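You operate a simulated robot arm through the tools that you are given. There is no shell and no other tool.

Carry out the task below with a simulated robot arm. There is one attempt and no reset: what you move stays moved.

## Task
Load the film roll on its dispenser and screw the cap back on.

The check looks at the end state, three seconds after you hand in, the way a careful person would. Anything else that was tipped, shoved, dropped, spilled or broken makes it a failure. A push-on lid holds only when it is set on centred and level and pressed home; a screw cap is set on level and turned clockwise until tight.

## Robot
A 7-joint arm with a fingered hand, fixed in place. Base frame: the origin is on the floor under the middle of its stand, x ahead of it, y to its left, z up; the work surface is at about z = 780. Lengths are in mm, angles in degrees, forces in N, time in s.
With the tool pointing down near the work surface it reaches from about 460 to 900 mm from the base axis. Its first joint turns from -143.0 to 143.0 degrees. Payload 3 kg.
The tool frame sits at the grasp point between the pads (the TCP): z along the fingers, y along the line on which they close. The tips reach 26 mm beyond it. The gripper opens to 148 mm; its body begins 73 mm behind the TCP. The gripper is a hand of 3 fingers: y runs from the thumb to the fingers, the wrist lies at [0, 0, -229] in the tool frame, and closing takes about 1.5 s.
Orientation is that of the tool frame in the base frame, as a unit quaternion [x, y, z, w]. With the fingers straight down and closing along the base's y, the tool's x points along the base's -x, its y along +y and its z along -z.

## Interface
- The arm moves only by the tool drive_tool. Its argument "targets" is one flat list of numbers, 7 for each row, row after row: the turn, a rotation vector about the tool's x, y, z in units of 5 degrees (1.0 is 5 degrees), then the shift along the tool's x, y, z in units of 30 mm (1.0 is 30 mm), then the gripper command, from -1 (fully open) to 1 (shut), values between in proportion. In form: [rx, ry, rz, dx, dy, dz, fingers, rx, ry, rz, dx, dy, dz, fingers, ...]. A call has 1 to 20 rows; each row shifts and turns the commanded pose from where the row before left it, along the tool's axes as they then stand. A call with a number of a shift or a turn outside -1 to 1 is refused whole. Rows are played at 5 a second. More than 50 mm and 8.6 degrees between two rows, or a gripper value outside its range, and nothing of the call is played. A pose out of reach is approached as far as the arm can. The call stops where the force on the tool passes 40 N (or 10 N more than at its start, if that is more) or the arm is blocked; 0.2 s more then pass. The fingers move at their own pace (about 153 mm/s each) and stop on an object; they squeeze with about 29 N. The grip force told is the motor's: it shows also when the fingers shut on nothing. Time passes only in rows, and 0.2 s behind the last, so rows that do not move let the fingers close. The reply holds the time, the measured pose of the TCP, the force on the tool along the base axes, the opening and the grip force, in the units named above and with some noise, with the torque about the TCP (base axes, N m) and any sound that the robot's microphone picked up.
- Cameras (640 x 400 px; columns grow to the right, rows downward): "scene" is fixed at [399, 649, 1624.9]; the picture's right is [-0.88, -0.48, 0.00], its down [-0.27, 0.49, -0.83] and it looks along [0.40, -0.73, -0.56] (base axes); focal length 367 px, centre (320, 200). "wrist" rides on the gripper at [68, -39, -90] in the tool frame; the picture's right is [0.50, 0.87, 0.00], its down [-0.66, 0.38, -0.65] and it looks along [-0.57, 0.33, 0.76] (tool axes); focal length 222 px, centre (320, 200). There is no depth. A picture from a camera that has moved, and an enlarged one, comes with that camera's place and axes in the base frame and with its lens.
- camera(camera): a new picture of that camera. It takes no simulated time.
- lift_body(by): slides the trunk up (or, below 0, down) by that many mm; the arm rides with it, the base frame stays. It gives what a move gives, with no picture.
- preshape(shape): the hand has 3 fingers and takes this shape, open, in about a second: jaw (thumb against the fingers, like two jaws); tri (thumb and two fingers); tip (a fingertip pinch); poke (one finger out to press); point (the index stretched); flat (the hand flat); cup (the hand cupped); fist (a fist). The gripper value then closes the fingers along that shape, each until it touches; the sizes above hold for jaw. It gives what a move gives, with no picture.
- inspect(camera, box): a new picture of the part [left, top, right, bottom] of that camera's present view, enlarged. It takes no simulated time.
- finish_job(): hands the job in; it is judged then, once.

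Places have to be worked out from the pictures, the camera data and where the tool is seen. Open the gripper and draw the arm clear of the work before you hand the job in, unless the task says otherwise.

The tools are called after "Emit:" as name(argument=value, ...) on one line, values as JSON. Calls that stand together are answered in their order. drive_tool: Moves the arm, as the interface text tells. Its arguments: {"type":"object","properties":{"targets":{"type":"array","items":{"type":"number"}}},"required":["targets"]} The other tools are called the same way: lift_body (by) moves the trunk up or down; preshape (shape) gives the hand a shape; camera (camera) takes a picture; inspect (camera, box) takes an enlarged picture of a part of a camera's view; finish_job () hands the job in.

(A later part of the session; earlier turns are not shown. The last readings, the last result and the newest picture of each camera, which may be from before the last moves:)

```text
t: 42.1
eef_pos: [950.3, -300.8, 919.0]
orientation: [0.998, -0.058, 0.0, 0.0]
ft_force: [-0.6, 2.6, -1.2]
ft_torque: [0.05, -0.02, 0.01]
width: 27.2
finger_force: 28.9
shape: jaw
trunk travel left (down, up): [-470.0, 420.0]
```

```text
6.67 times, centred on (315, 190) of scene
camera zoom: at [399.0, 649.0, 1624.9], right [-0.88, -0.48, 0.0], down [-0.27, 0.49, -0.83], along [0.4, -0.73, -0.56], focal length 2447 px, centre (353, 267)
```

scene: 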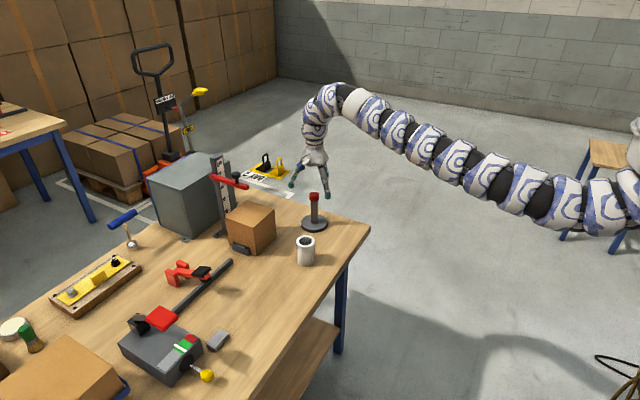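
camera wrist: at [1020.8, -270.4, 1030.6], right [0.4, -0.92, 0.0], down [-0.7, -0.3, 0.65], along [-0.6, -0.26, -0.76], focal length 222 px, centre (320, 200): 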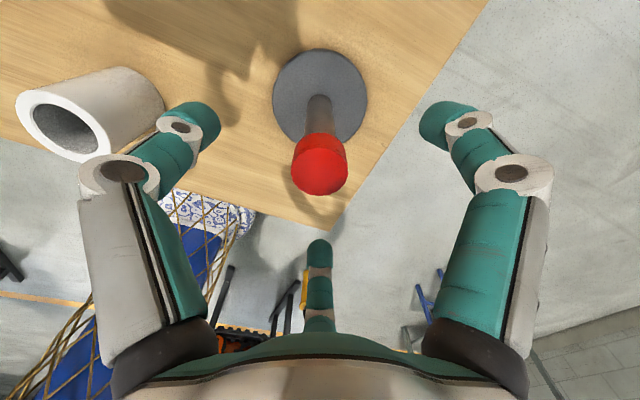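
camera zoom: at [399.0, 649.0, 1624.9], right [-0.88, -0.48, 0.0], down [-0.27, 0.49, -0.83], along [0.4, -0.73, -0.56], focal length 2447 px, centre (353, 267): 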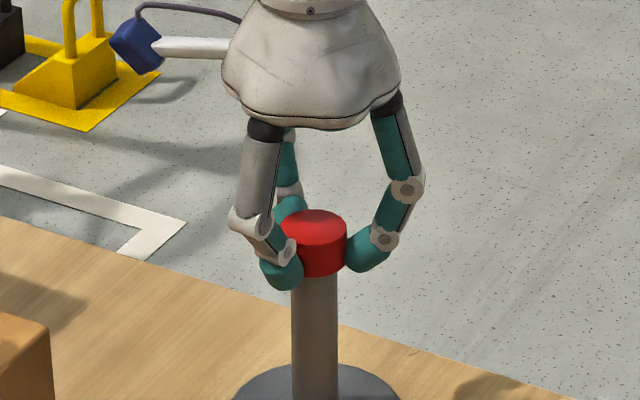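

Good grip again. I unscrew another 95° counter-clockwise and check.

Emit:
drive_tool(targets=[0, 0, -1, 0, 0, 0, 1, 0, 0, -1, 0, 0, 0, 1, 0, 0, -1, 0, 0, 0, 1, 0, 0, -1, 0, 0, 0, 1, 0, 0, -1, 0, 0, 0, 1, 0, 0, -1, 0, 0, 0, 1, 0, 0, -1, 0, 0, 0, 1, 0, 0, -1, 0, 0, 0, 1, 0, 0, -1, 0, 0, 0, 1, 0, 0, -1, 0, 0, 0, 1, 0, 0, -1, 0, 0, 0, 1, 0, 0, -1, 0, 0, 0, 1, 0, 0, -1, 0, 0, 0, 1, 0, 0, -1, 0, 0, 0, 1, 0, 0, -1, 0, 0, 0, 1, 0, 0, -1, 0, 0, 0, 1, 0, 0, -1, 0, 0, 0, 1, 0, 0, -1, 0, 0, 0, 1, 0, 0, -1, 0, 0, 0, 1])

Emit:
inspect(camera="scene", box=[280, 160, 350, 220])

```text
t: 46.1
eef_pos: [951.2, -298.9, 919.8]
orientation: [0.716, 0.698, 0.0, 0.001]
ft_force: [1.0, 8.6, 2.8]
ft_torque: [0.19, 0.01, -0.01]
width: 27.2
finger_force: 29.2
shape: jaw
trunk travel left (down, up): [-470.0, 420.0]
```

```text
6.67 times, centred on (315, 190) of scene
camera zoom: at [399.0, 649.0, 1624.9], right [-0.88, -0.48, 0.0], down [-0.27, 0.49, -0.83], along [0.4, -0.73, -0.56], focal length 2447 px, centre (353, 267)
```

zoom: 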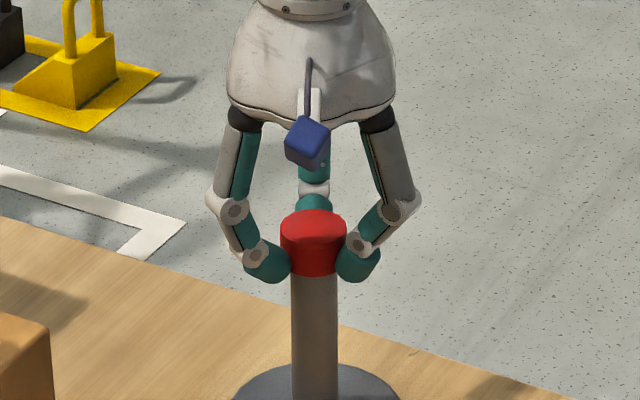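

The vertical force has turned slightly positive, meaning the cap is rising on the thread. I ease the side load and continue another 95°.

Emit:
drive_tool(targets=[0, 0, -1, 0.025, 0, -0.01, 1, 0, 0, -1, 0, 0, 0, 1, 0, 0, -1, 0, 0, 0, 1, 0, 0, -1, 0, 0, 0, 1, 0, 0, -1, 0, 0, 0, 1, 0, 0, -1, 0, 0, 0, 1, 0, 0, -1, 0, 0, 0, 1, 0, 0, -1, 0, 0, 0, 1, 0, 0, -1, 0, 0, 0, 1, 0, 0, -1, 0, 0, 0, 1, 0, 0, -1, 0, 0, 0, 1, 0, 0, -1, 0, 0, 0, 1, 0, 0, -1, 0, 0, 0, 1, 0, 0, -1, 0, 0, 0, 1, 0, 0, -1, 0, 0, 0, 1, 0, 0, -1, 0, 0, 0, 1, 0, 0, -1, 0, 0, 0, 1, 0, 0, -1, 0, 0, 0, 1, 0, 0, -1, 0, 0, 0, 1])

Emit:
inspect(camera="scene", box=[280, 160, 350, 220])

Emit:
inspect(camera="wrist", box=[200, 80, 440, 260])

```text
t: 50.1
eef_pos: [950.1, -299.2, 919.9]
orientation: [-0.03, 1.0, 0.0, 0.001]
ft_force: [-5.0, -1.1, 0.8]
ft_torque: [-0.01, 0.1, -0.01]
width: 27.0
finger_force: 28.5
shape: jaw
trunk travel left (down, up): [-470.0, 420.0]
```

```text
6.67 times, centred on (315, 190) of scene
camera zoom: at [399.0, 649.0, 1624.9], right [-0.88, -0.48, 0.0], down [-0.27, 0.49, -0.83], along [0.4, -0.73, -0.56], focal length 2447 px, centre (353, 267)
```

zoom: 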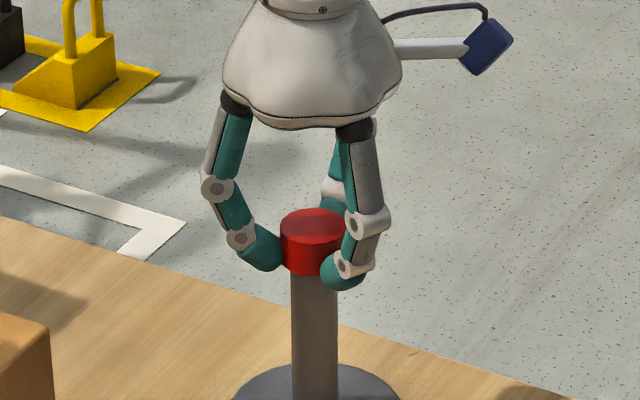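

```text
2.22 times, centred on (320, 170) of wrist
camera zoom: at [883.6, -344.1, 1009.6], right [-0.55, 0.83, 0.0], down [0.63, 0.42, 0.65], along [0.55, 0.36, -0.76], focal length 494 px, centre (320, 267)
```

zoom: 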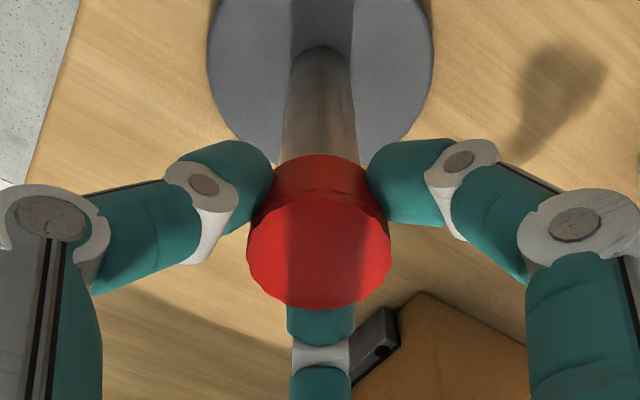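

The cap's top has risen roughly 2 mm after about 400°. I turn another 65°, up to just before the joint limit, then test the lift.

Emit:
drive_tool(targets=[0, 0, -1, 0.02, 0, -0.01, 1, 0, 0, -1, 0, 0, 0, 1, 0, 0, -1, 0, 0, 0, 1, 0, 0, -1, 0, 0, 0, 1, 0, 0, -1, 0, 0, 0, 1, 0, 0, -1, 0, 0, 0, 1, 0, 0, -1, 0, 0, 0, 1, 0, 0, -1, 0, 0, 0, 1, 0, 0, -1, 0, 0, 0, 1, 0, 0, -1, 0, 0, 0, 1, 0, 0, -1, 0, 0, 0, 1, 0, 0, -1, 0, 0, 0, 1, 0, 0, -1, 0, 0, 0, 1])

Emit:
drive_tool(targets=[0, 0, 0, 0, 0, -0.07, 1, 0, 0, 0, 0, 0, 0, 1])

Emit:
inspect(camera="scene", box=[280, 160, 350, 220])

```text
t: 52.9
eef_pos: [950.3, -301.4, 920.1]
orientation: [-0.563, 0.826, 0.0, 0.001]
ft_force: [2.1, -4.9, 3.2]
ft_torque: [-0.09, -0.05, -0.07]
width: 27.4
finger_force: 28.8
shape: jaw
trunk travel left (down, up): [-470.0, 420.0]
```

```text
t: 53.5
eef_pos: [950.0, -301.0, 922.0]
orientation: [-0.563, 0.827, 0.001, 0.001]
ft_force: [2.2, -4.3, -4.4]
ft_torque: [-0.11, -0.04, -0.02]
width: 27.4
finger_force: 28.8
shape: jaw
trunk travel left (down, up): [-470.0, 420.0]
```

```text
6.67 times, centred on (315, 190) of scene
camera zoom: at [399.0, 649.0, 1624.9], right [-0.88, -0.48, 0.0], down [-0.27, 0.49, -0.83], along [0.4, -0.73, -0.56], focal length 2447 px, centre (353, 267)
```

zoom: 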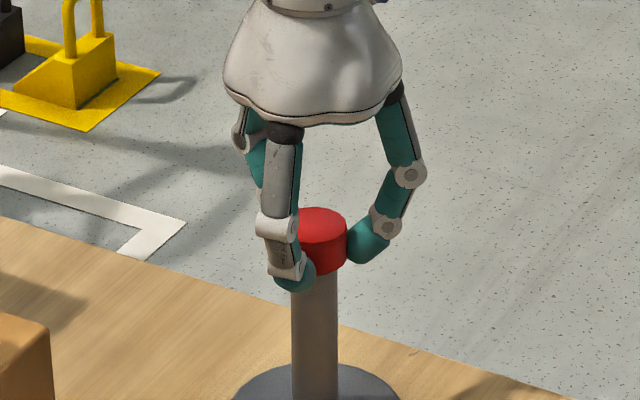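

It is still threaded (the pull rises on a 2 mm lift), after about 465°. I release, turn the open hand back clockwise, and re-grip for another stroke.

Emit:
drive_tool(targets=[0, 0, 0, 0, 0, 0.03, 1, 0, 0, 0, 0, 0, 0, 0.5, 0, 0, 0, 0, 0, 0, 0, 0, 0, 0, 0, 0, 0, -0.5, 0, 0, 1, 0, 0, -0.3, -0.6, 0, 0, 1, 0, 0, -0.3, -0.6, 0, 0, 1, 0, 0, 0, -0.6, 0, 0, 1, 0, 0, 0, -0.6, 0, 0, 1, 0, 0, 0, -0.6, 0, 0, 1, 0, 0, 0, -0.6, 0, 0, 1, 0, 0, 0, -0.6, 0, 0, 1, 0, 0, 0, -0.6, 0, 0, 1, 0, 0, 0, -0.6, 0, 0, 1, 0, 0, 0, -0.6, 0, 0, 1, 0, 0, 0, -0.6, 0, 0, 1, 0, 0, 0, -0.6, 0, 0, 1, 0, 0, 0, -0.6, 0, 0, 1, 0, 0, 0, -0.6, 0, 0, 1, 0, 0, 0, -0.6, 0, 0, 1, 0, 0, 0, -0.6])

Emit:
drive_tool(targets=[0, 0, 1, 0, 0, 0, -0.6, 0, 0, 1, 0, 0, 0, -0.6, 0, 0, 1, 0, 0, 0, -0.6, 0, 0, 1, 0, 0, 0, -0.6, 0, 0, 1, 0, 0, 0, -0.6, 0, 0, 1, 0, 0, 0, -0.6, 0, 0, 1, 0, 0, 0, -0.6, 0, 0, 1, 0, 0, 0, -0.6, 0, 0, 1, 0, 0, 0, -0.6, 0, 0, 1, 0, 0, 0, -0.6, 0, 0, 1, 0, 0, 0, -0.6, 0, 0, 1, 0, 0, 0, -0.6, 0, 0, 1, 0, 0, 0, -0.6, 0, 0, 1, 0, 0, 0, -0.6, 0, 0, 1, 0, 0, 0, -0.6, 0, 0, 1, 0, 0, 0, -0.6, 0, 0, 1, 0, 0, 0, -0.6, 0, 0, 1, 0, 0, 0, -0.6, 0, 0, 1, 0, 0, 0, -0.6, 0, 0, 1, 0, 0, 0, -0.6])

Emit:
drive_tool(targets=[0, 0, 1, 0, 0, 0, -0.6, 0, 0, 1, 0, 0, 0, -0.6, 0, 0, 1, 0, 0, 0, -0.6, 0, 0, 1, 0, 0, 0, -0.6, 0, 0, 1, 0, 0, 0, -0.6, 0, 0, 1, 0, 0, 0, -0.6, 0, 0, 1, 0, 0, 0, -0.6, 0, 0, 1, 0, 0, 0, -0.6, 0, 0, 1, 0, 0, 0, -0.6, 0, 0, 1, 0, 0, 0, -0.6, 0, 0, 1, 0, 0, 0, -0.6, 0, 0, 1, 0, 0, 0, -0.6, 0, 0, 1, 0, 0, 0, -0.6, 0, 0, 1, 0, 0, 0, -0.6, 0, 0, 1, 0, 0, 0, -0.6, 0, 0, 1, 0, 0, 0, -0.6, 0, 0, 1, 0, 0, 0, -0.6])

Emit:
inspect(camera="wrist", box=[220, 80, 420, 240])

Emit:
inspect(camera="scene", box=[280, 160, 350, 220])

```text
t: 57.7
eef_pos: [949.4, -300.3, 939.2]
orientation: [0.102, 0.995, 0.0, 0.001]
ft_force: [-0.6, -0.6, -0.5]
ft_torque: [0.01, 0.0, -0.03]
width: 117.9
finger_force: 0.0
shape: jaw
trunk travel left (down, up): [-470.0, 420.0]
```

```text
t: 61.9
eef_pos: [948.9, -299.8, 938.3]
orientation: [0.827, 0.562, 0.0, 0.0]
ft_force: [0.3, 0.1, -0.3]
ft_torque: [-0.02, 0.04, 0.01]
width: 118.2
finger_force: 0.0
shape: jaw
trunk travel left (down, up): [-470.0, 420.0]
```

```text
t: 65.5
eef_pos: [949.6, -299.4, 939.2]
orientation: [0.989, -0.145, 0.002, 0.001]
ft_force: [-0.4, -0.9, -0.5]
ft_torque: [-0.04, 0.0, 0.0]
width: 118.0
finger_force: 0.0
shape: jaw
trunk travel left (down, up): [-470.0, 420.0]
```

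```text
2.50 times, centred on (320, 160) of wrist
camera zoom: at [1023.8, -282.7, 1029.0], right [0.23, -0.97, 0.0], down [-0.74, -0.17, 0.65], along [-0.64, -0.15, -0.76], focal length 555 px, centre (320, 300)
```

zoom: 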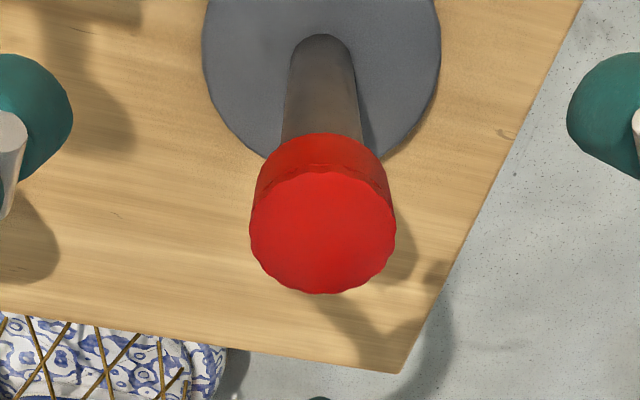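

```text
6.67 times, centred on (315, 190) of scene
camera zoom: at [399.0, 649.0, 1624.9], right [-0.88, -0.48, 0.0], down [-0.27, 0.49, -0.83], along [0.4, -0.73, -0.56], focal length 2447 px, centre (353, 267)
```

zoom: 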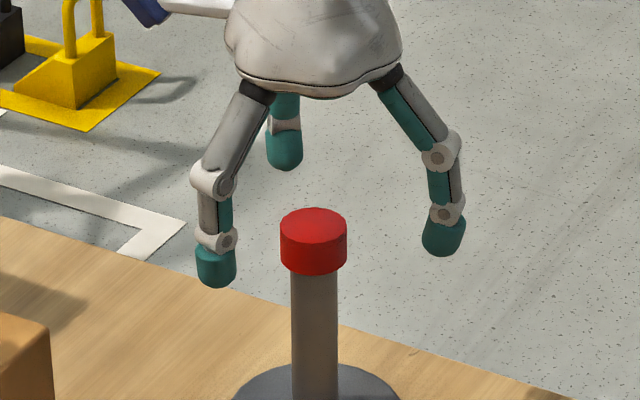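

The cap is still seated, raised about 2.5 mm. I descend to z≈921.5, grip again and unscrew another 95°.

Emit:
drive_tool(targets=[0, 0, 0, 0, 0, 0.29, -0.4, 0, 0, 0, 0, 0, 0.29, -0.1, 0, 0, 0, 0, 0, 0, 0.3, 0, 0, 0, 0, 0, 0, 0.5, 0, 0, 0, 0, 0, 0, 0.8, 0, 0, 0, 0, 0, 0, 1, 0, 0, 0, 0, 0, 0, 1, 0, 0, 0, 0, 0, 0, 1])

Emit:
drive_tool(targets=[0, 0, -1, 0, 0, 0, 1, 0, 0, -1, 0, 0, 0, 1, 0, 0, -1, 0, 0, 0, 1, 0, 0, -1, 0, 0, 0, 1, 0, 0, -1, 0, 0, 0, 1, 0, 0, -1, 0, 0, 0, 1, 0, 0, -1, 0, 0, 0, 1, 0, 0, -1, 0, 0, 0, 1, 0, 0, -1, 0, 0, 0, 1, 0, 0, -1, 0, 0, 0, 1, 0, 0, -1, 0, 0, 0, 1, 0, 0, -1, 0, 0, 0, 1, 0, 0, -1, 0, 0, 0, 1, 0, 0, -1, 0, 0, 0, 1, 0, 0, -1, 0, 0, 0, 1, 0, 0, -1, 0, 0, 0, 1, 0, 0, -1, 0, 0, 0, 1, 0, 0, -1, 0, 0, 0, 1, 0, 0, -1, 0, 0, 0, 1])

Emit:
inspect(camera="scene", box=[280, 160, 350, 220])

Emit:
inspect(camera="wrist", box=[200, 80, 440, 260])

```text
t: 67.3
eef_pos: [947.7, -299.9, 921.7]
orientation: [0.99, -0.144, 0.0, 0.0]
ft_force: [-6.4, 3.4, -4.4]
ft_torque: [0.13, 0.08, 0.04]
width: 32.9
finger_force: 29.1
shape: jaw
trunk travel left (down, up): [-470.0, 420.0]
```

```text
t: 71.3
eef_pos: [948.9, -301.1, 922.6]
orientation: [0.774, 0.633, 0.0, 0.001]
ft_force: [0.9, -8.5, -1.4]
ft_torque: [-0.19, 0.05, -0.03]
width: 32.4
finger_force: 28.6
shape: jaw
trunk travel left (down, up): [-470.0, 420.0]
```

```text
6.67 times, centred on (315, 190) of scene
camera zoom: at [399.0, 649.0, 1624.9], right [-0.88, -0.48, 0.0], down [-0.27, 0.49, -0.83], along [0.4, -0.73, -0.56], focal length 2447 px, centre (353, 267)
```

zoom: 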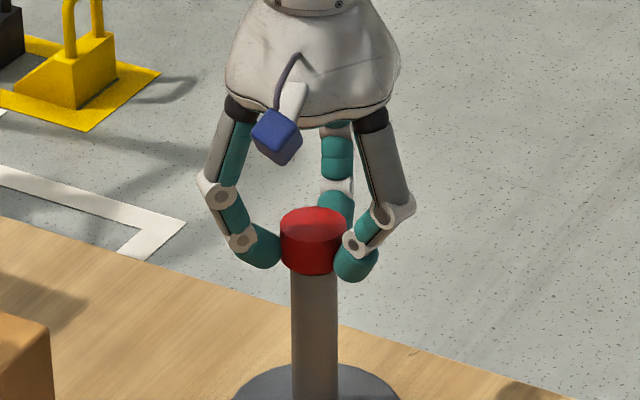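

```text
2.22 times, centred on (320, 170) of wrist
camera zoom: at [923.8, -227.8, 1011.1], right [0.95, 0.32, 0.0], down [0.24, -0.72, 0.65], along [0.21, -0.62, -0.76], focal length 494 px, centre (320, 267)
```

zoom: 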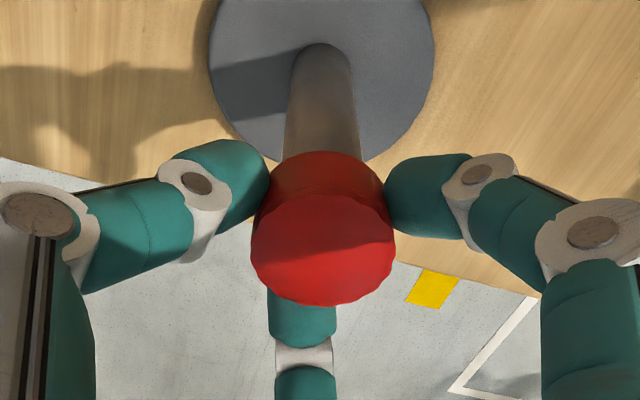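

The turn continues smoothly (about 560° in total). I ease the side load and turn another 95°.

Emit:
drive_tool(targets=[0, 0, -1, -0.026, 0.005, -0.02, 1, 0, 0, -1, 0, 0, 0, 1, 0, 0, -1, 0, 0, 0, 1, 0, 0, -1, 0, 0, 0, 1, 0, 0, -1, 0, 0, 0, 1, 0, 0, -1, 0, 0, 0, 1, 0, 0, -1, 0, 0, 0, 1, 0, 0, -1, 0, 0, 0, 1, 0, 0, -1, 0, 0, 0, 1, 0, 0, -1, 0, 0, 0, 1, 0, 0, -1, 0, 0, 0, 1, 0, 0, -1, 0, 0, 0, 1, 0, 0, -1, 0, 0, 0, 1, 0, 0, -1, 0, 0, 0, 1, 0, 0, -1, 0, 0, 0, 1, 0, 0, -1, 0, 0, 0, 1, 0, 0, -1, 0, 0, 0, 1, 0, 0, -1, 0, 0, 0, 1, 0, 0, -1, 0, 0, 0, 1])

Emit:
drive_tool(targets=[0, 0, 0, 0, 0, -0.07, 1, 0, 0, 0, 0, 0, 0, 1])

Emit:
inspect(camera="scene", box=[280, 160, 350, 220])

```text
t: 75.3
eef_pos: [949.5, -301.3, 922.1]
orientation: [0.058, 0.998, 0.0, 0.0]
ft_force: [5.5, -0.7, 0.0]
ft_torque: [-0.03, -0.07, -0.03]
width: 31.1
finger_force: 29.0
shape: jaw
trunk travel left (down, up): [-470.0, 420.0]
```

```text
t: 75.9
eef_pos: [949.2, -300.7, 924.6]
orientation: [0.057, 0.998, 0.0, 0.001]
ft_force: [3.9, -0.8, -2.9]
ft_torque: [-0.03, -0.05, 0.01]
width: 31.1
finger_force: 28.8
shape: jaw
trunk travel left (down, up): [-470.0, 420.0]
```

```text
6.67 times, centred on (315, 190) of scene
camera zoom: at [399.0, 649.0, 1624.9], right [-0.88, -0.48, 0.0], down [-0.27, 0.49, -0.83], along [0.4, -0.73, -0.56], focal length 2447 px, centre (353, 267)
```

zoom: 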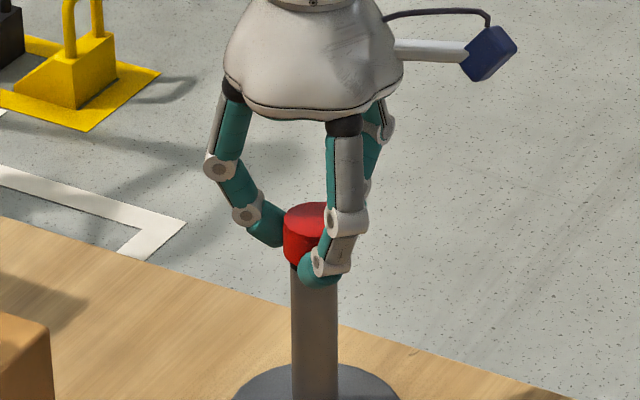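

The lift now met only about 3 N and the cap's top moved up with the hand. I lift a bit more to confirm that it is free.

Emit:
drive_tool(targets=[0, 0, 0, 0, 0, -0.07, 1, 0, 0, 0, 0, 0, -0.07, 1, 0, 0, 0, 0, 0, 0, 1])

Emit:
inspect(camera="scene", box=[280, 160, 350, 220])

```text
t: 76.7
eef_pos: [950.3, -301.1, 928.6]
orientation: [0.057, 0.998, 0.0, 0.001]
ft_force: [1.6, 0.1, -0.3]
ft_torque: [-0.01, -0.02, 0.03]
width: 31.0
finger_force: 28.6
shape: jaw
trunk travel left (down, up): [-470.0, 420.0]
```

```text
6.67 times, centred on (315, 190) of scene
camera zoom: at [399.0, 649.0, 1624.9], right [-0.88, -0.48, 0.0], down [-0.27, 0.49, -0.83], along [0.4, -0.73, -0.56], focal length 2447 px, centre (353, 267)
```

zoom: 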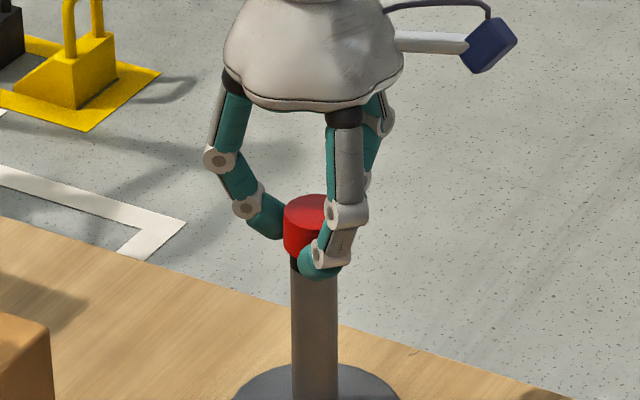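

The cap is off; the slim threaded neck of the post shows below it. I lift it well clear and square up the hand.

Emit:
drive_tool(targets=[0, 0, 0, 0, 0, -0.4, 1, 0, 0, 0, 0, 0, -0.6, 1, 0, 0, -0.66, 0, 0, -0.6, 1, 0, 0, -0.66, 0, 0, -0.4, 1, 0, 0, 0, 0, 0, 0, 1])

Emit:
camera(camera="scene")

Emit:
camera(camera="wrist")

Emit:
inspect(camera="scene", box=[270, 140, 380, 260])

```text
t: 77.9
eef_pos: [948.4, -301.7, 988.9]
orientation: [0.0, 1.0, -0.001, 0.001]
ft_force: [-0.3, -0.2, -0.4]
ft_torque: [0.0, 0.02, 0.0]
width: 30.8
finger_force: 28.6
shape: jaw
trunk travel left (down, up): [-470.0, 420.0]
```

```text
taken
```

scene: 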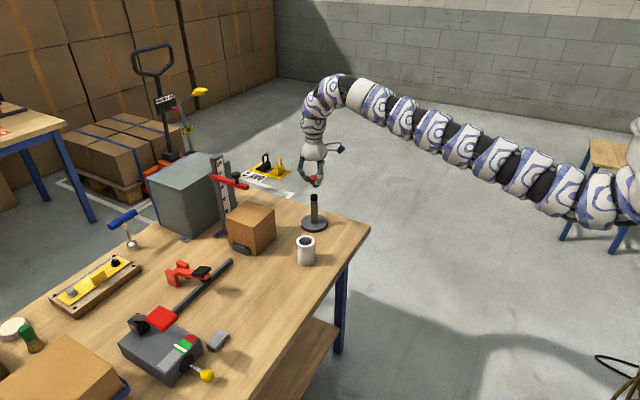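

```text
taken
camera wrist: at [880.2, -340.9, 1078.1], right [-0.5, 0.87, 0.0], down [0.65, 0.38, 0.65], along [0.57, 0.33, -0.76], focal length 222 px, centre (320, 200)
```

wrist: 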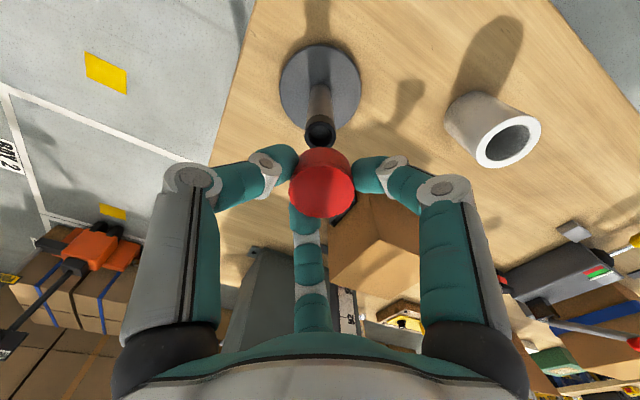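

```text
3.33 times, centred on (325, 200) of scene
camera zoom: at [399.0, 649.0, 1624.9], right [-0.88, -0.48, 0.0], down [-0.27, 0.49, -0.83], along [0.4, -0.73, -0.56], focal length 1224 px, centre (303, 200)
```

zoom: 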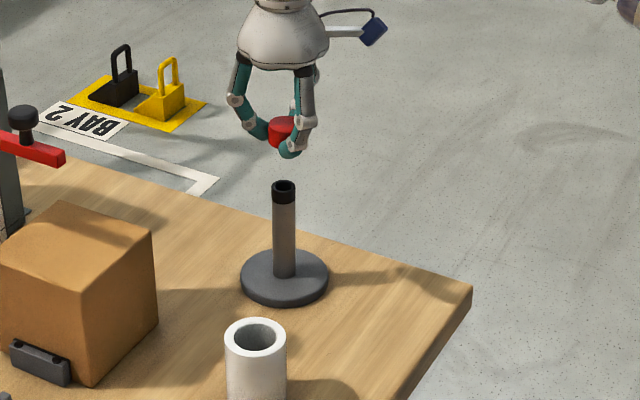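

The cap is in hand and the post's black threaded neck is exposed. I carry the cap to a free patch of table around (820, -230), away from the roll and the stand.

Emit:
drive_tool(targets=[0, 0, 0, 0.71, 0.4, 0, 1, 0, 0, 0, 0.71, 0.4, 0, 1, 0, 0, 0, 0.71, 0.4, 0, 1, 0, 0, 0, 0.71, 0.4, 0, 1, 0, 0, 0, 0.71, 0.4, 0, 1, 0, 0, 0, 0.71, 0.4, 0, 1, 0, 0, 0, 0, 0, 0, 1])

Emit:
camera(camera="wrist")

Emit:
camera(camera="scene")

```text
t: 79.5
eef_pos: [832.5, -238.0, 989.9]
orientation: [0.003, 1.0, 0.0, -0.001]
ft_force: [-0.2, -0.1, 0.6]
ft_torque: [0.0, -0.02, 0.02]
width: 30.7
finger_force: 29.0
shape: jaw
out of reach, approached as far as the arm can: row 6
trunk travel left (down, up): [-470.0, 420.0]
```

```text
taken
camera wrist: at [764.3, -278.2, 1079.3], right [-0.5, 0.87, 0.0], down [0.66, 0.38, 0.65], along [0.57, 0.32, -0.76], focal length 222 px, centre (320, 200)
```

wrist: 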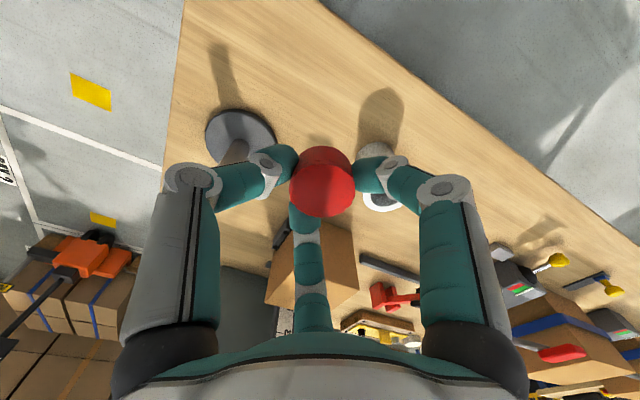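

```text
taken
```

scene: 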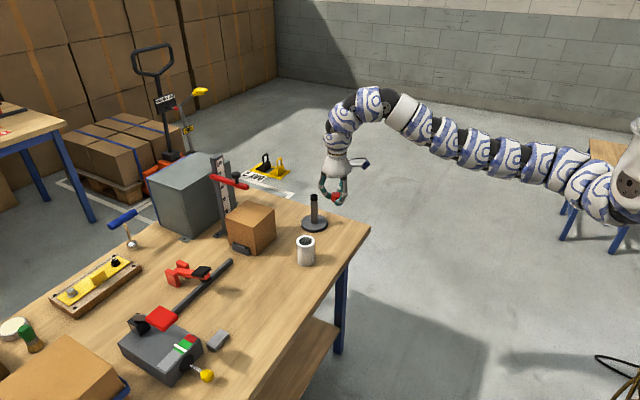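

Position (832, -238) is free table and good enough for setting the cap down. I descend in steps to see whether the reach allows it.

Emit:
drive_tool(targets=[0, 0, 0, 0, 0, 0.8, 1, 0, 0, 0, 0, 0, 0.8, 1, 0, 0, 0, 0, 0, 0, 1])

```text
t: 80.3
eef_pos: [833.7, -237.7, 988.7]
orientation: [0.002, 1.0, 0.0, -0.001]
ft_force: [0.2, 0.2, 0.1]
ft_torque: [0.01, 0.01, 0.01]
width: 30.9
finger_force: 29.1
shape: jaw
out of reach, approached as far as the arm can: row 1, 2
trunk travel left (down, up): [-470.0, 420.0]
```

The wrist joint seems to be at its fold limit because the trunk is low (forearm slopes up). I raise the trunk by 130 mm and then descend with the arm.

Emit:
lift_body(by=130)

Emit:
drive_tool(targets=[0, 0, 0, 0, 0, 0.8, 1, 0, 0, 0, 0, 0, 0.8, 1, 0, 0, 0, 0, 0, 0.8, 1, 0, 0, 0, 0, 0, 0.8, 1, 0, 0, 0, 0, 0, 0, 1])

```text
t: 81.9
eef_pos: [832.7, -238.8, 1118.6]
orientation: [0.001, 1.0, 0.0, -0.002]
ft_force: [-0.1, -0.3, 0.7]
ft_torque: [0.0, -0.01, -0.04]
width: 30.6
finger_force: 29.3
shape: jaw
trunk travel left (down, up): [-600.0, 290.0]
```

```text
t: 83.1
eef_pos: [834.2, -239.9, 1107.1]
orientation: [0.005, 1.0, 0.001, -0.004]
ft_force: [-0.6, -0.8, -0.2]
ft_torque: [0.0, 0.01, -0.02]
width: 30.9
finger_force: 29.0
shape: jaw
out of reach, approached as far as the arm can: row 1, 2, 3, 4
trunk travel left (down, up): [-600.0, 290.0]
```

Still not reachable in this arm posture. I look at the whole arm to understand how its elbow lies.

Emit:
camera(camera="scene")

Emit:
inspect(camera="scene", box=[300, 0, 640, 240])

```text
taken
```

scene: 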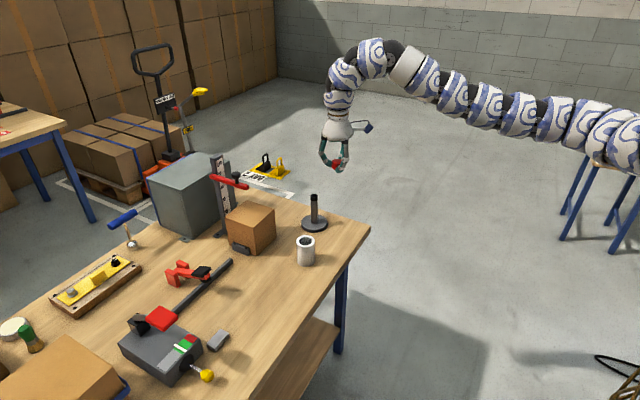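

```text
1.67 times, centred on (470, 120) of scene
camera zoom: at [399.0, 649.0, 1624.9], right [-0.88, -0.48, 0.0], down [-0.27, 0.49, -0.83], along [0.4, -0.73, -0.56], focal length 612 px, centre (70, 333)
```

zoom: 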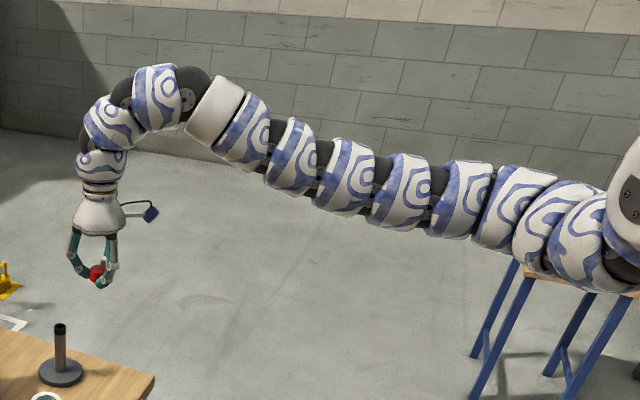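

Vertical motion by the trunk keeps the arm posture unchanged, so I'll use lift_body for lowering. First I back the arm slightly off its limit (up 12 mm, out a little) so that the tool is properly level.

Emit:
drive_tool(targets=[0, 0, 0, -0.3, -0.1, -0.4, 1, 0, 0, 0, 0, 0, 0, 1, 0, 0, 0, 0, 0, 0, 1])

```text
t: 83.9
eef_pos: [841.7, -242.6, 1120.3]
orientation: [0.002, 1.0, 0.0, -0.001]
ft_force: [-0.4, -0.8, -0.5]
ft_torque: [0.02, 0.0, 0.01]
width: 30.9
finger_force: 28.4
shape: jaw
trunk travel left (down, up): [-600.0, 290.0]
```

Level again at (842, -243), a clear spot of table. I lower the trunk so that the cap comes close above the table (TCP about z=830).

Emit:
lift_body(by=-250)

Emit:
camera(camera="scene")

Emit:
camera(camera="wrist")

```text
t: 86.5
eef_pos: [841.7, -242.5, 869.8]
orientation: [0.001, 1.0, 0.0, -0.001]
ft_force: [0.0, -1.0, 0.5]
ft_torque: [0.0, -0.01, -0.02]
width: 30.3
finger_force: 29.6
shape: jaw
trunk travel left (down, up): [-350.0, 540.0]
```

```text
taken
```

scene: 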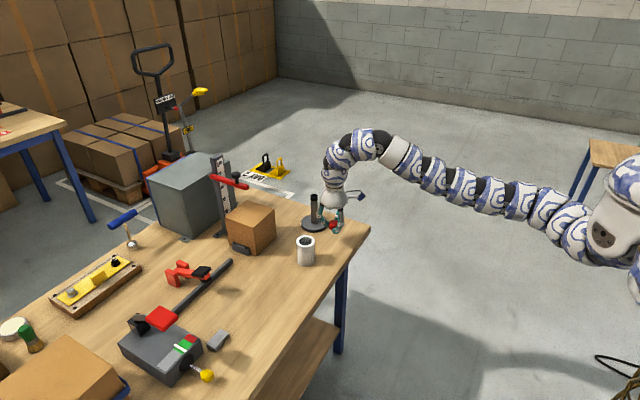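

```text
taken
camera wrist: at [772.8, -282.1, 959.3], right [-0.5, 0.87, 0.0], down [0.66, 0.38, 0.65], along [0.57, 0.32, -0.76], focal length 222 px, centre (320, 200)
```

wrist: 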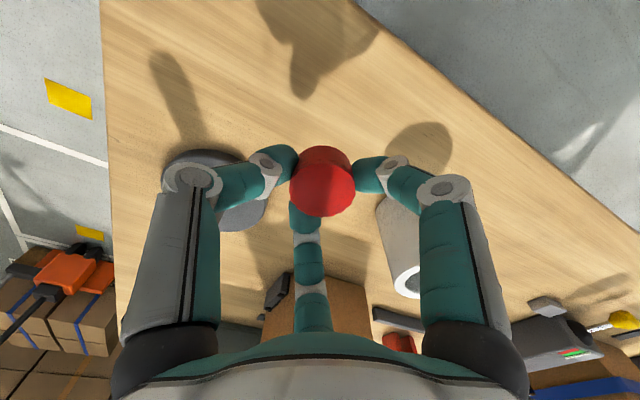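

Clear on all sides. I lower the trunk further, then in small steps until the cap touches the table.

Emit:
lift_body(by=-48)

Emit:
inspect(camera="scene", box=[290, 160, 380, 250])

```text
t: 87.4
eef_pos: [841.6, -242.3, 821.2]
orientation: [0.001, 1.0, 0.0, -0.001]
ft_force: [0.0, -0.1, -0.3]
ft_torque: [-0.05, -0.01, -0.02]
width: 30.7
finger_force: 29.0
shape: jaw
trunk travel left (down, up): [-302.0, 588.0]
```

```text
4.44 times, centred on (335, 205) of scene
camera zoom: at [399.0, 649.0, 1624.9], right [-0.88, -0.48, 0.0], down [-0.27, 0.49, -0.83], along [0.4, -0.73, -0.56], focal length 1631 px, centre (253, 178)
```

zoom: 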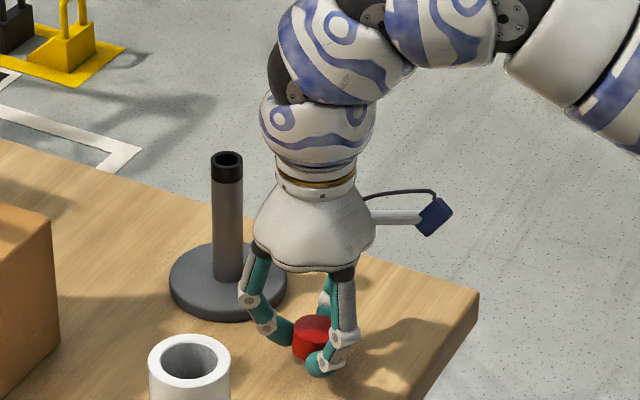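

The cap is now close above the table. I lower in small steps watching the vertical force.

Emit:
lift_body(by=-7)

Emit:
lift_body(by=-3)

```text
t: 88.0
eef_pos: [840.2, -242.2, 814.6]
orientation: [0.002, 1.0, -0.001, -0.001]
ft_force: [0.0, -0.1, 0.1]
ft_torque: [-0.03, -0.01, 0.02]
width: 30.7
finger_force: 29.0
shape: jaw
trunk travel left (down, up): [-295.0, 595.0]
```

```text
t: 88.5
eef_pos: [841.1, -241.7, 810.7]
orientation: [0.001, 1.0, 0.0, -0.001]
ft_force: [0.0, -0.8, -0.7]
ft_torque: [-0.01, -0.02, 0.01]
width: 30.6
finger_force: 28.9
shape: jaw
trunk travel left (down, up): [-292.0, 598.0]
```

Emit:
inspect(camera="scene", box=[300, 190, 370, 250])

Emit:
lift_body(by=-2)

```text
6.67 times, centred on (335, 220) of scene
camera zoom: at [399.0, 649.0, 1624.9], right [-0.88, -0.48, 0.0], down [-0.27, 0.49, -0.83], along [0.4, -0.73, -0.56], focal length 2447 px, centre (220, 67)
```

zoom: 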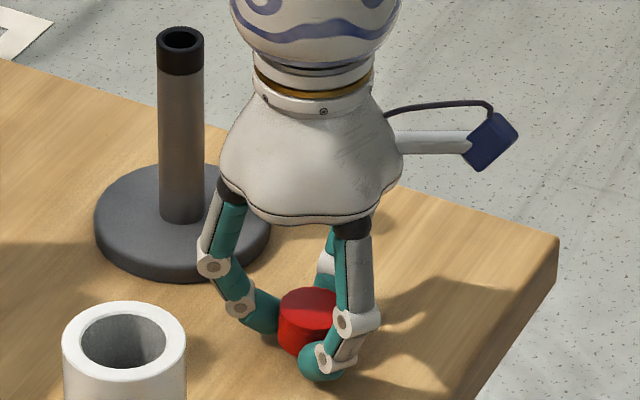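

```text
t: 89.0
eef_pos: [841.2, -242.8, 810.3]
orientation: [0.002, 1.0, 0.0, -0.001]
ft_force: [-0.7, -0.2, -1.0]
ft_torque: [0.0, 0.01, 0.0]
width: 30.5
finger_force: 29.2
shape: jaw
trunk travel left (down, up): [-290.0, 600.0]
```

No contact yet at z≈809.5; I continue in 2 mm steps.

Emit:
lift_body(by=-2)

Emit:
lift_body(by=-2)

```text
t: 89.5
eef_pos: [841.3, -242.5, 806.8]
orientation: [0.001, 1.0, 0.0, -0.001]
ft_force: [0.3, 0.5, -0.3]
ft_torque: [0.0, 0.01, 0.03]
width: 30.3
finger_force: 29.3
shape: jaw
trunk travel left (down, up): [-288.0, 602.0]
```

```text
t: 90.0
eef_pos: [840.8, -243.1, 804.9]
orientation: [0.003, 1.0, 0.0, -0.002]
ft_force: [1.5, 0.1, 7.5]
ft_torque: [-0.19, -0.04, 0.02]
width: 30.8
finger_force: 28.9
shape: jaw
trunk travel left (down, up): [-286.0, 604.0]
```

Contact: about 7.5 N upward. I check visually whether it is the cap resting on the table.

Emit:
inspect(camera="scene", box=[310, 205, 360, 245])

Emit:
inspect(camera="wrist", box=[200, 80, 440, 260])

```text
10.00 times, centred on (335, 225) of scene
camera zoom: at [399.0, 649.0, 1624.9], right [-0.88, -0.48, 0.0], down [-0.27, 0.49, -0.83], along [0.4, -0.73, -0.56], focal length 3670 px, centre (170, -50)
```

zoom: 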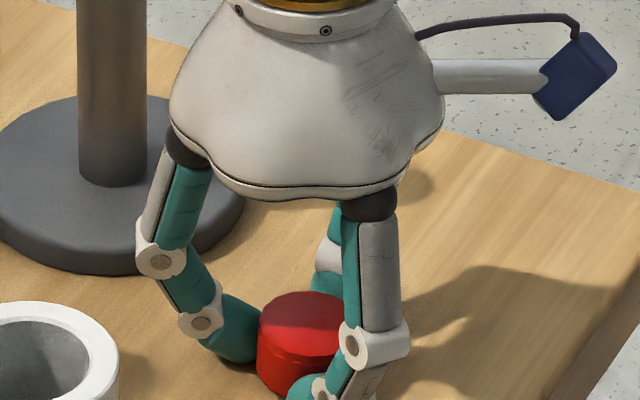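

```text
2.22 times, centred on (320, 170) of wrist
camera zoom: at [772.6, -282.4, 895.9], right [-0.5, 0.87, 0.0], down [0.66, 0.38, 0.65], along [0.57, 0.32, -0.76], focal length 494 px, centre (320, 267)
```

zoom: 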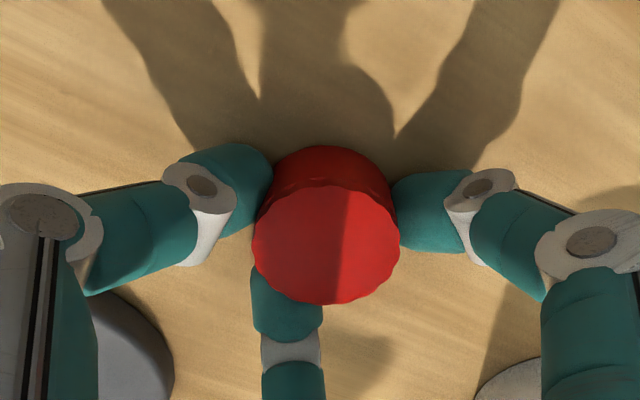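

The cap appears to be on the table. I take off most of the preload (1.5 mm up) and open slowly to leave it standing.

Emit:
lift_body(by=1.5)

Emit:
drive_tool(targets=[0, 0, 0, 0, 0, 0, 0.55, 0, 0, 0, 0, 0, 0, 0.5, 0, 0, 0, 0, 0, 0, 0.4, 0, 0, 0, 0, 0, 0, 0.3, 0, 0, 0, 0, 0, 0, 0.1, 0, 0, 0, 0, 0, 0, -0.1, 0, 0, 0, 0, 0, 0, -0.1])

Emit:
inspect(camera="wrist", box=[200, 80, 440, 260])

Emit:
inspect(camera="scene", box=[300, 190, 370, 250])

```text
t: 90.5
eef_pos: [841.1, -243.2, 806.8]
orientation: [0.003, 1.0, 0.0, -0.002]
ft_force: [0.2, 0.6, -0.3]
ft_torque: [0.0, 0.02, 0.02]
width: 31.0
finger_force: 28.9
shape: jaw
trunk travel left (down, up): [-288.0, 602.0]
```

```text
t: 92.1
eef_pos: [840.9, -242.4, 807.6]
orientation: [0.002, 1.0, -0.001, -0.001]
ft_force: [0.5, -1.8, 2.6]
ft_torque: [0.04, -0.04, 0.0]
width: 79.9
finger_force: 0.1
shape: jaw
trunk travel left (down, up): [-288.0, 602.0]
```

```text
2.22 times, centred on (320, 170) of wrist
camera zoom: at [772.6, -282.2, 896.9], right [-0.5, 0.87, 0.0], down [0.66, 0.38, 0.65], along [0.57, 0.32, -0.76], focal length 494 px, centre (320, 267)
```

zoom: 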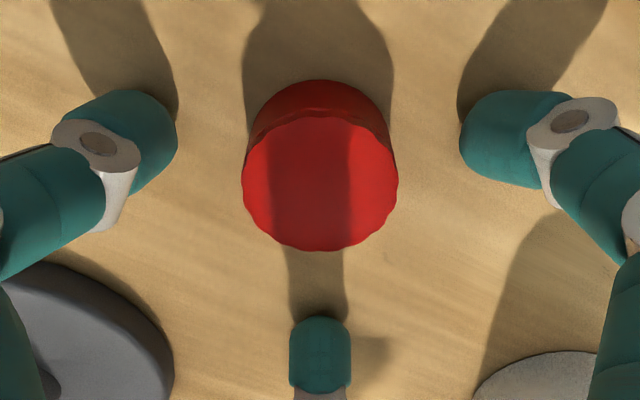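

```text
6.67 times, centred on (335, 220) of scene
camera zoom: at [399.0, 649.0, 1624.9], right [-0.88, -0.48, 0.0], down [-0.27, 0.49, -0.83], along [0.4, -0.73, -0.56], focal length 2447 px, centre (220, 67)
```

zoom: 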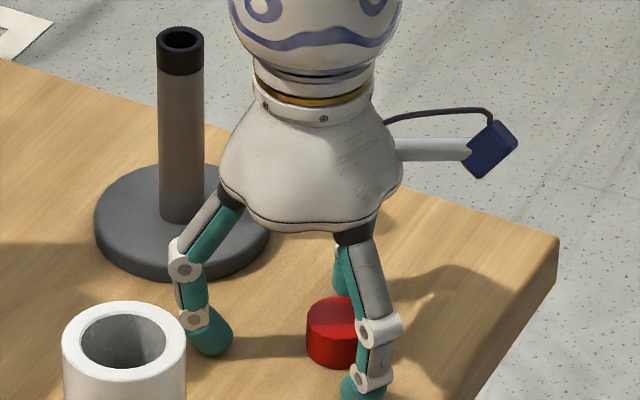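

The cap stands upright on the table at about (822, -252), having shifted a little as the fingers opened. I open wider and raise the trunk straight up.

Emit:
lift_body(by=60)

Emit:
drive_tool(targets=[0, 0, 0, 0, 0, 0, -0.6, 0, 0, 0, 0, 0, 0, -0.6])

Emit:
lift_body(by=90)

Emit:
camera(camera="scene")

Emit:
camera(camera="wrist")

```text
t: 93.1
eef_pos: [840.3, -242.1, 866.6]
orientation: [0.002, 1.0, 0.0, -0.002]
ft_force: [-0.4, -0.3, 0.0]
ft_torque: [-0.01, 0.01, 0.01]
width: 80.6
finger_force: 0.0
shape: jaw
trunk travel left (down, up): [-348.0, 542.0]
```

```text
t: 93.7
eef_pos: [841.4, -242.4, 866.8]
orientation: [0.002, 1.0, 0.0, 0.0]
ft_force: [0.2, 0.3, 1.1]
ft_torque: [0.0, 0.0, -0.01]
width: 118.2
finger_force: 0.0
shape: jaw
trunk travel left (down, up): [-348.0, 542.0]
```

```text
t: 95.0
eef_pos: [841.2, -242.8, 956.9]
orientation: [0.001, 1.0, 0.0, -0.002]
ft_force: [0.7, -0.1, 0.2]
ft_torque: [0.0, 0.02, 0.03]
width: 117.9
finger_force: 0.1
shape: jaw
trunk travel left (down, up): [-438.0, 452.0]
```

```text
taken
```

scene: 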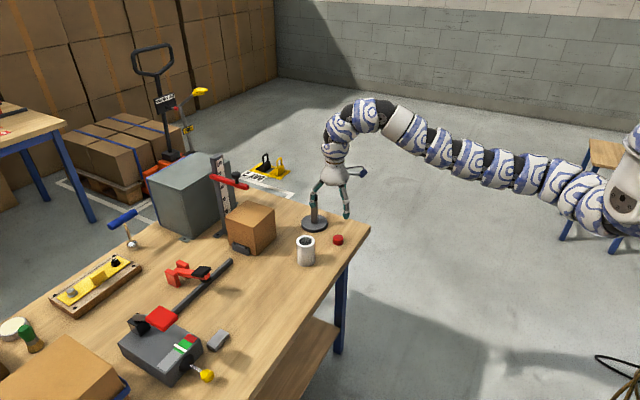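

```text
taken
camera wrist: at [772.9, -282.3, 1046.5], right [-0.5, 0.87, 0.0], down [0.66, 0.38, 0.65], along [0.57, 0.32, -0.76], focal length 222 px, centre (320, 200)
```

wrist: 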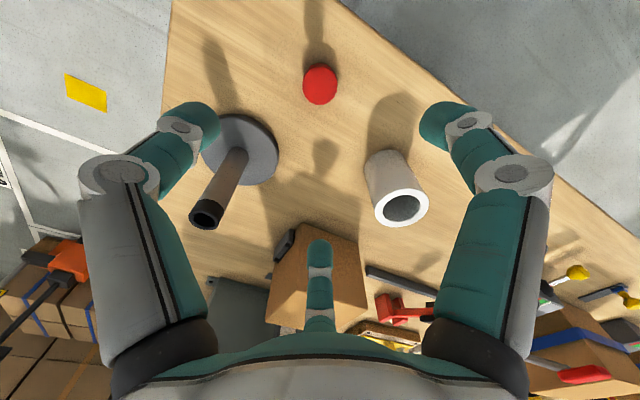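

The cap is safe on the table. Next I move over the roll at about (876, -117), with tips well above its top.

Emit:
drive_tool(targets=[0, 0, 0, -0.23, 0.83, 0, -0.7, 0, 0, 0, -0.23, 0.83, 0, -0.8, 0, 0, 0, -0.23, 0.83, 0, -0.9, 0, 0, 0, -0.23, 0.83, 0, -1, 0, 0, 0, -0.23, 0.83, 0, -1, 0, 0, 0, 0, 0, 0, -1])

Emit:
camera(camera="wrist")

Emit:
inspect(camera="wrist", box=[220, 60, 420, 220])

Emit:
inspect(camera="scene", box=[260, 150, 380, 270])

```text
t: 96.4
eef_pos: [876.8, -118.2, 958.9]
orientation: [0.002, 1.0, 0.001, -0.002]
ft_force: [-0.6, 0.8, -0.1]
ft_torque: [0.01, -0.02, 0.02]
width: 147.8
finger_force: 0.0
shape: jaw
trunk travel left (down, up): [-438.0, 452.0]
```

```text
taken
camera wrist: at [808.6, -158.1, 1047.8], right [-0.5, 0.87, 0.0], down [0.66, 0.38, 0.65], along [0.57, 0.32, -0.76], focal length 222 px, centre (320, 200)
```

wrist: 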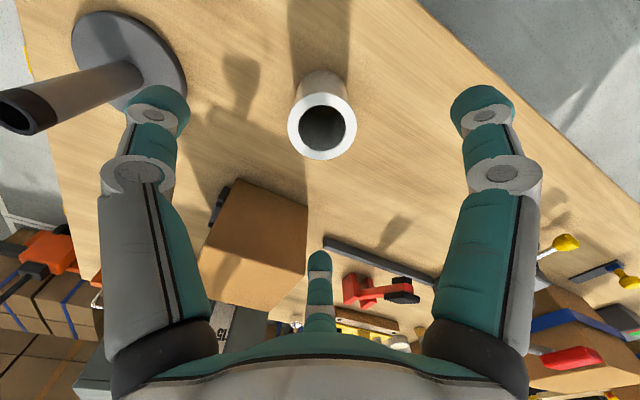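

```text
2.50 times, centred on (320, 140) of wrist
camera zoom: at [808.6, -158.1, 1047.8], right [-0.5, 0.87, 0.0], down [0.66, 0.38, 0.65], along [0.57, 0.32, -0.76], focal length 555 px, centre (320, 350)
```

zoom: 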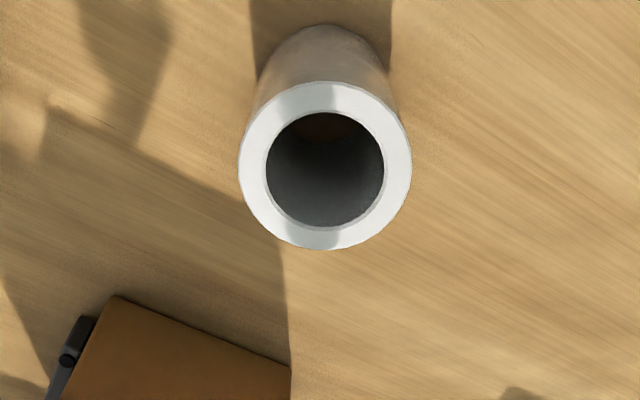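

```text
3.33 times, centred on (320, 210) of scene
camera zoom: at [399.0, 649.0, 1624.9], right [-0.88, -0.48, 0.0], down [-0.27, 0.49, -0.83], along [0.4, -0.73, -0.56], focal length 1224 px, centre (320, 167)
```

zoom: 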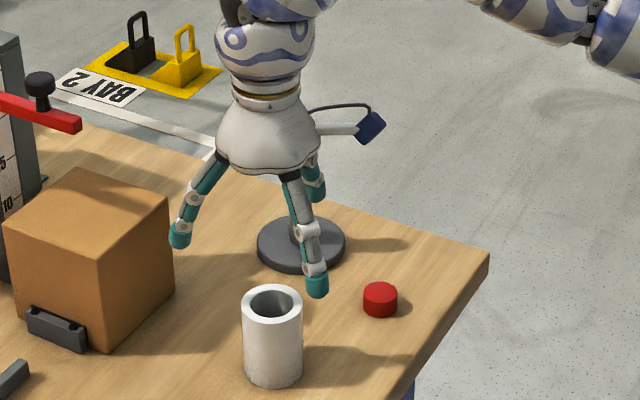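

The roll's centre is within about 2 mm of the tool axis (roll Ø≈60, hole Ø≈41, top z≈861). I make that small correction, narrow the opening slightly, and lower by trunk around the roll.

Emit:
drive_tool(targets=[0, 0, 0, 0.03, 0.05, 0, -0.6, 0, 0, 0, 0, 0, 0, -0.6])

Emit:
lift_body(by=-80)

Emit:
camera(camera="wrist")

Emit:
inspect(camera="scene", box=[260, 180, 360, 270])

```text
t: 97.0
eef_pos: [876.3, -117.3, 958.2]
orientation: [0.001, 1.0, -0.001, -0.003]
ft_force: [-0.2, 0.7, -0.5]
ft_torque: [0.03, 0.01, -0.01]
width: 118.4
finger_force: 0.1
shape: jaw
trunk travel left (down, up): [-438.0, 452.0]
```

```text
t: 98.2
eef_pos: [875.1, -117.1, 878.9]
orientation: [0.002, 1.0, 0.0, -0.002]
ft_force: [0.0, 0.1, -0.4]
ft_torque: [-0.03, -0.03, 0.05]
width: 118.5
finger_force: 0.1
shape: jaw
trunk travel left (down, up): [-358.0, 532.0]
```

```text
taken
camera wrist: at [807.2, -156.4, 967.8], right [-0.5, 0.87, 0.0], down [0.66, 0.38, 0.65], along [0.57, 0.32, -0.76], focal length 222 px, centre (320, 200)
```

wrist: 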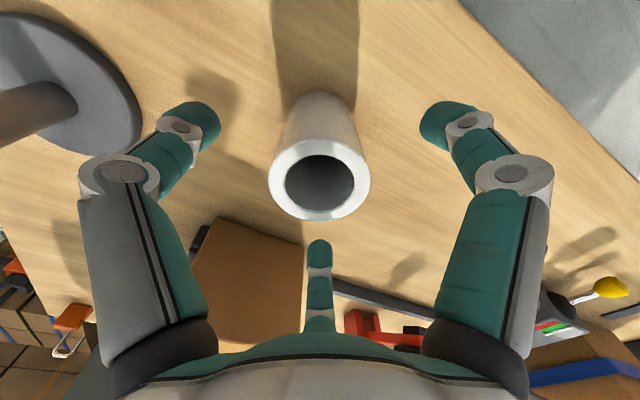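

```text
4.44 times, centred on (310, 225) of scene
camera zoom: at [399.0, 649.0, 1624.9], right [-0.88, -0.48, 0.0], down [-0.27, 0.49, -0.83], along [0.4, -0.73, -0.56], focal length 1631 px, centre (364, 89)
```

zoom: 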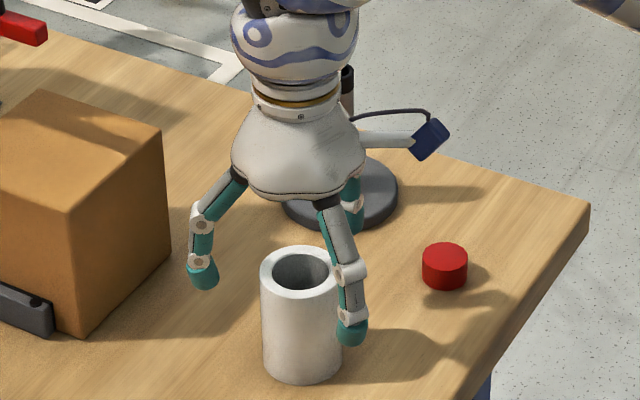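

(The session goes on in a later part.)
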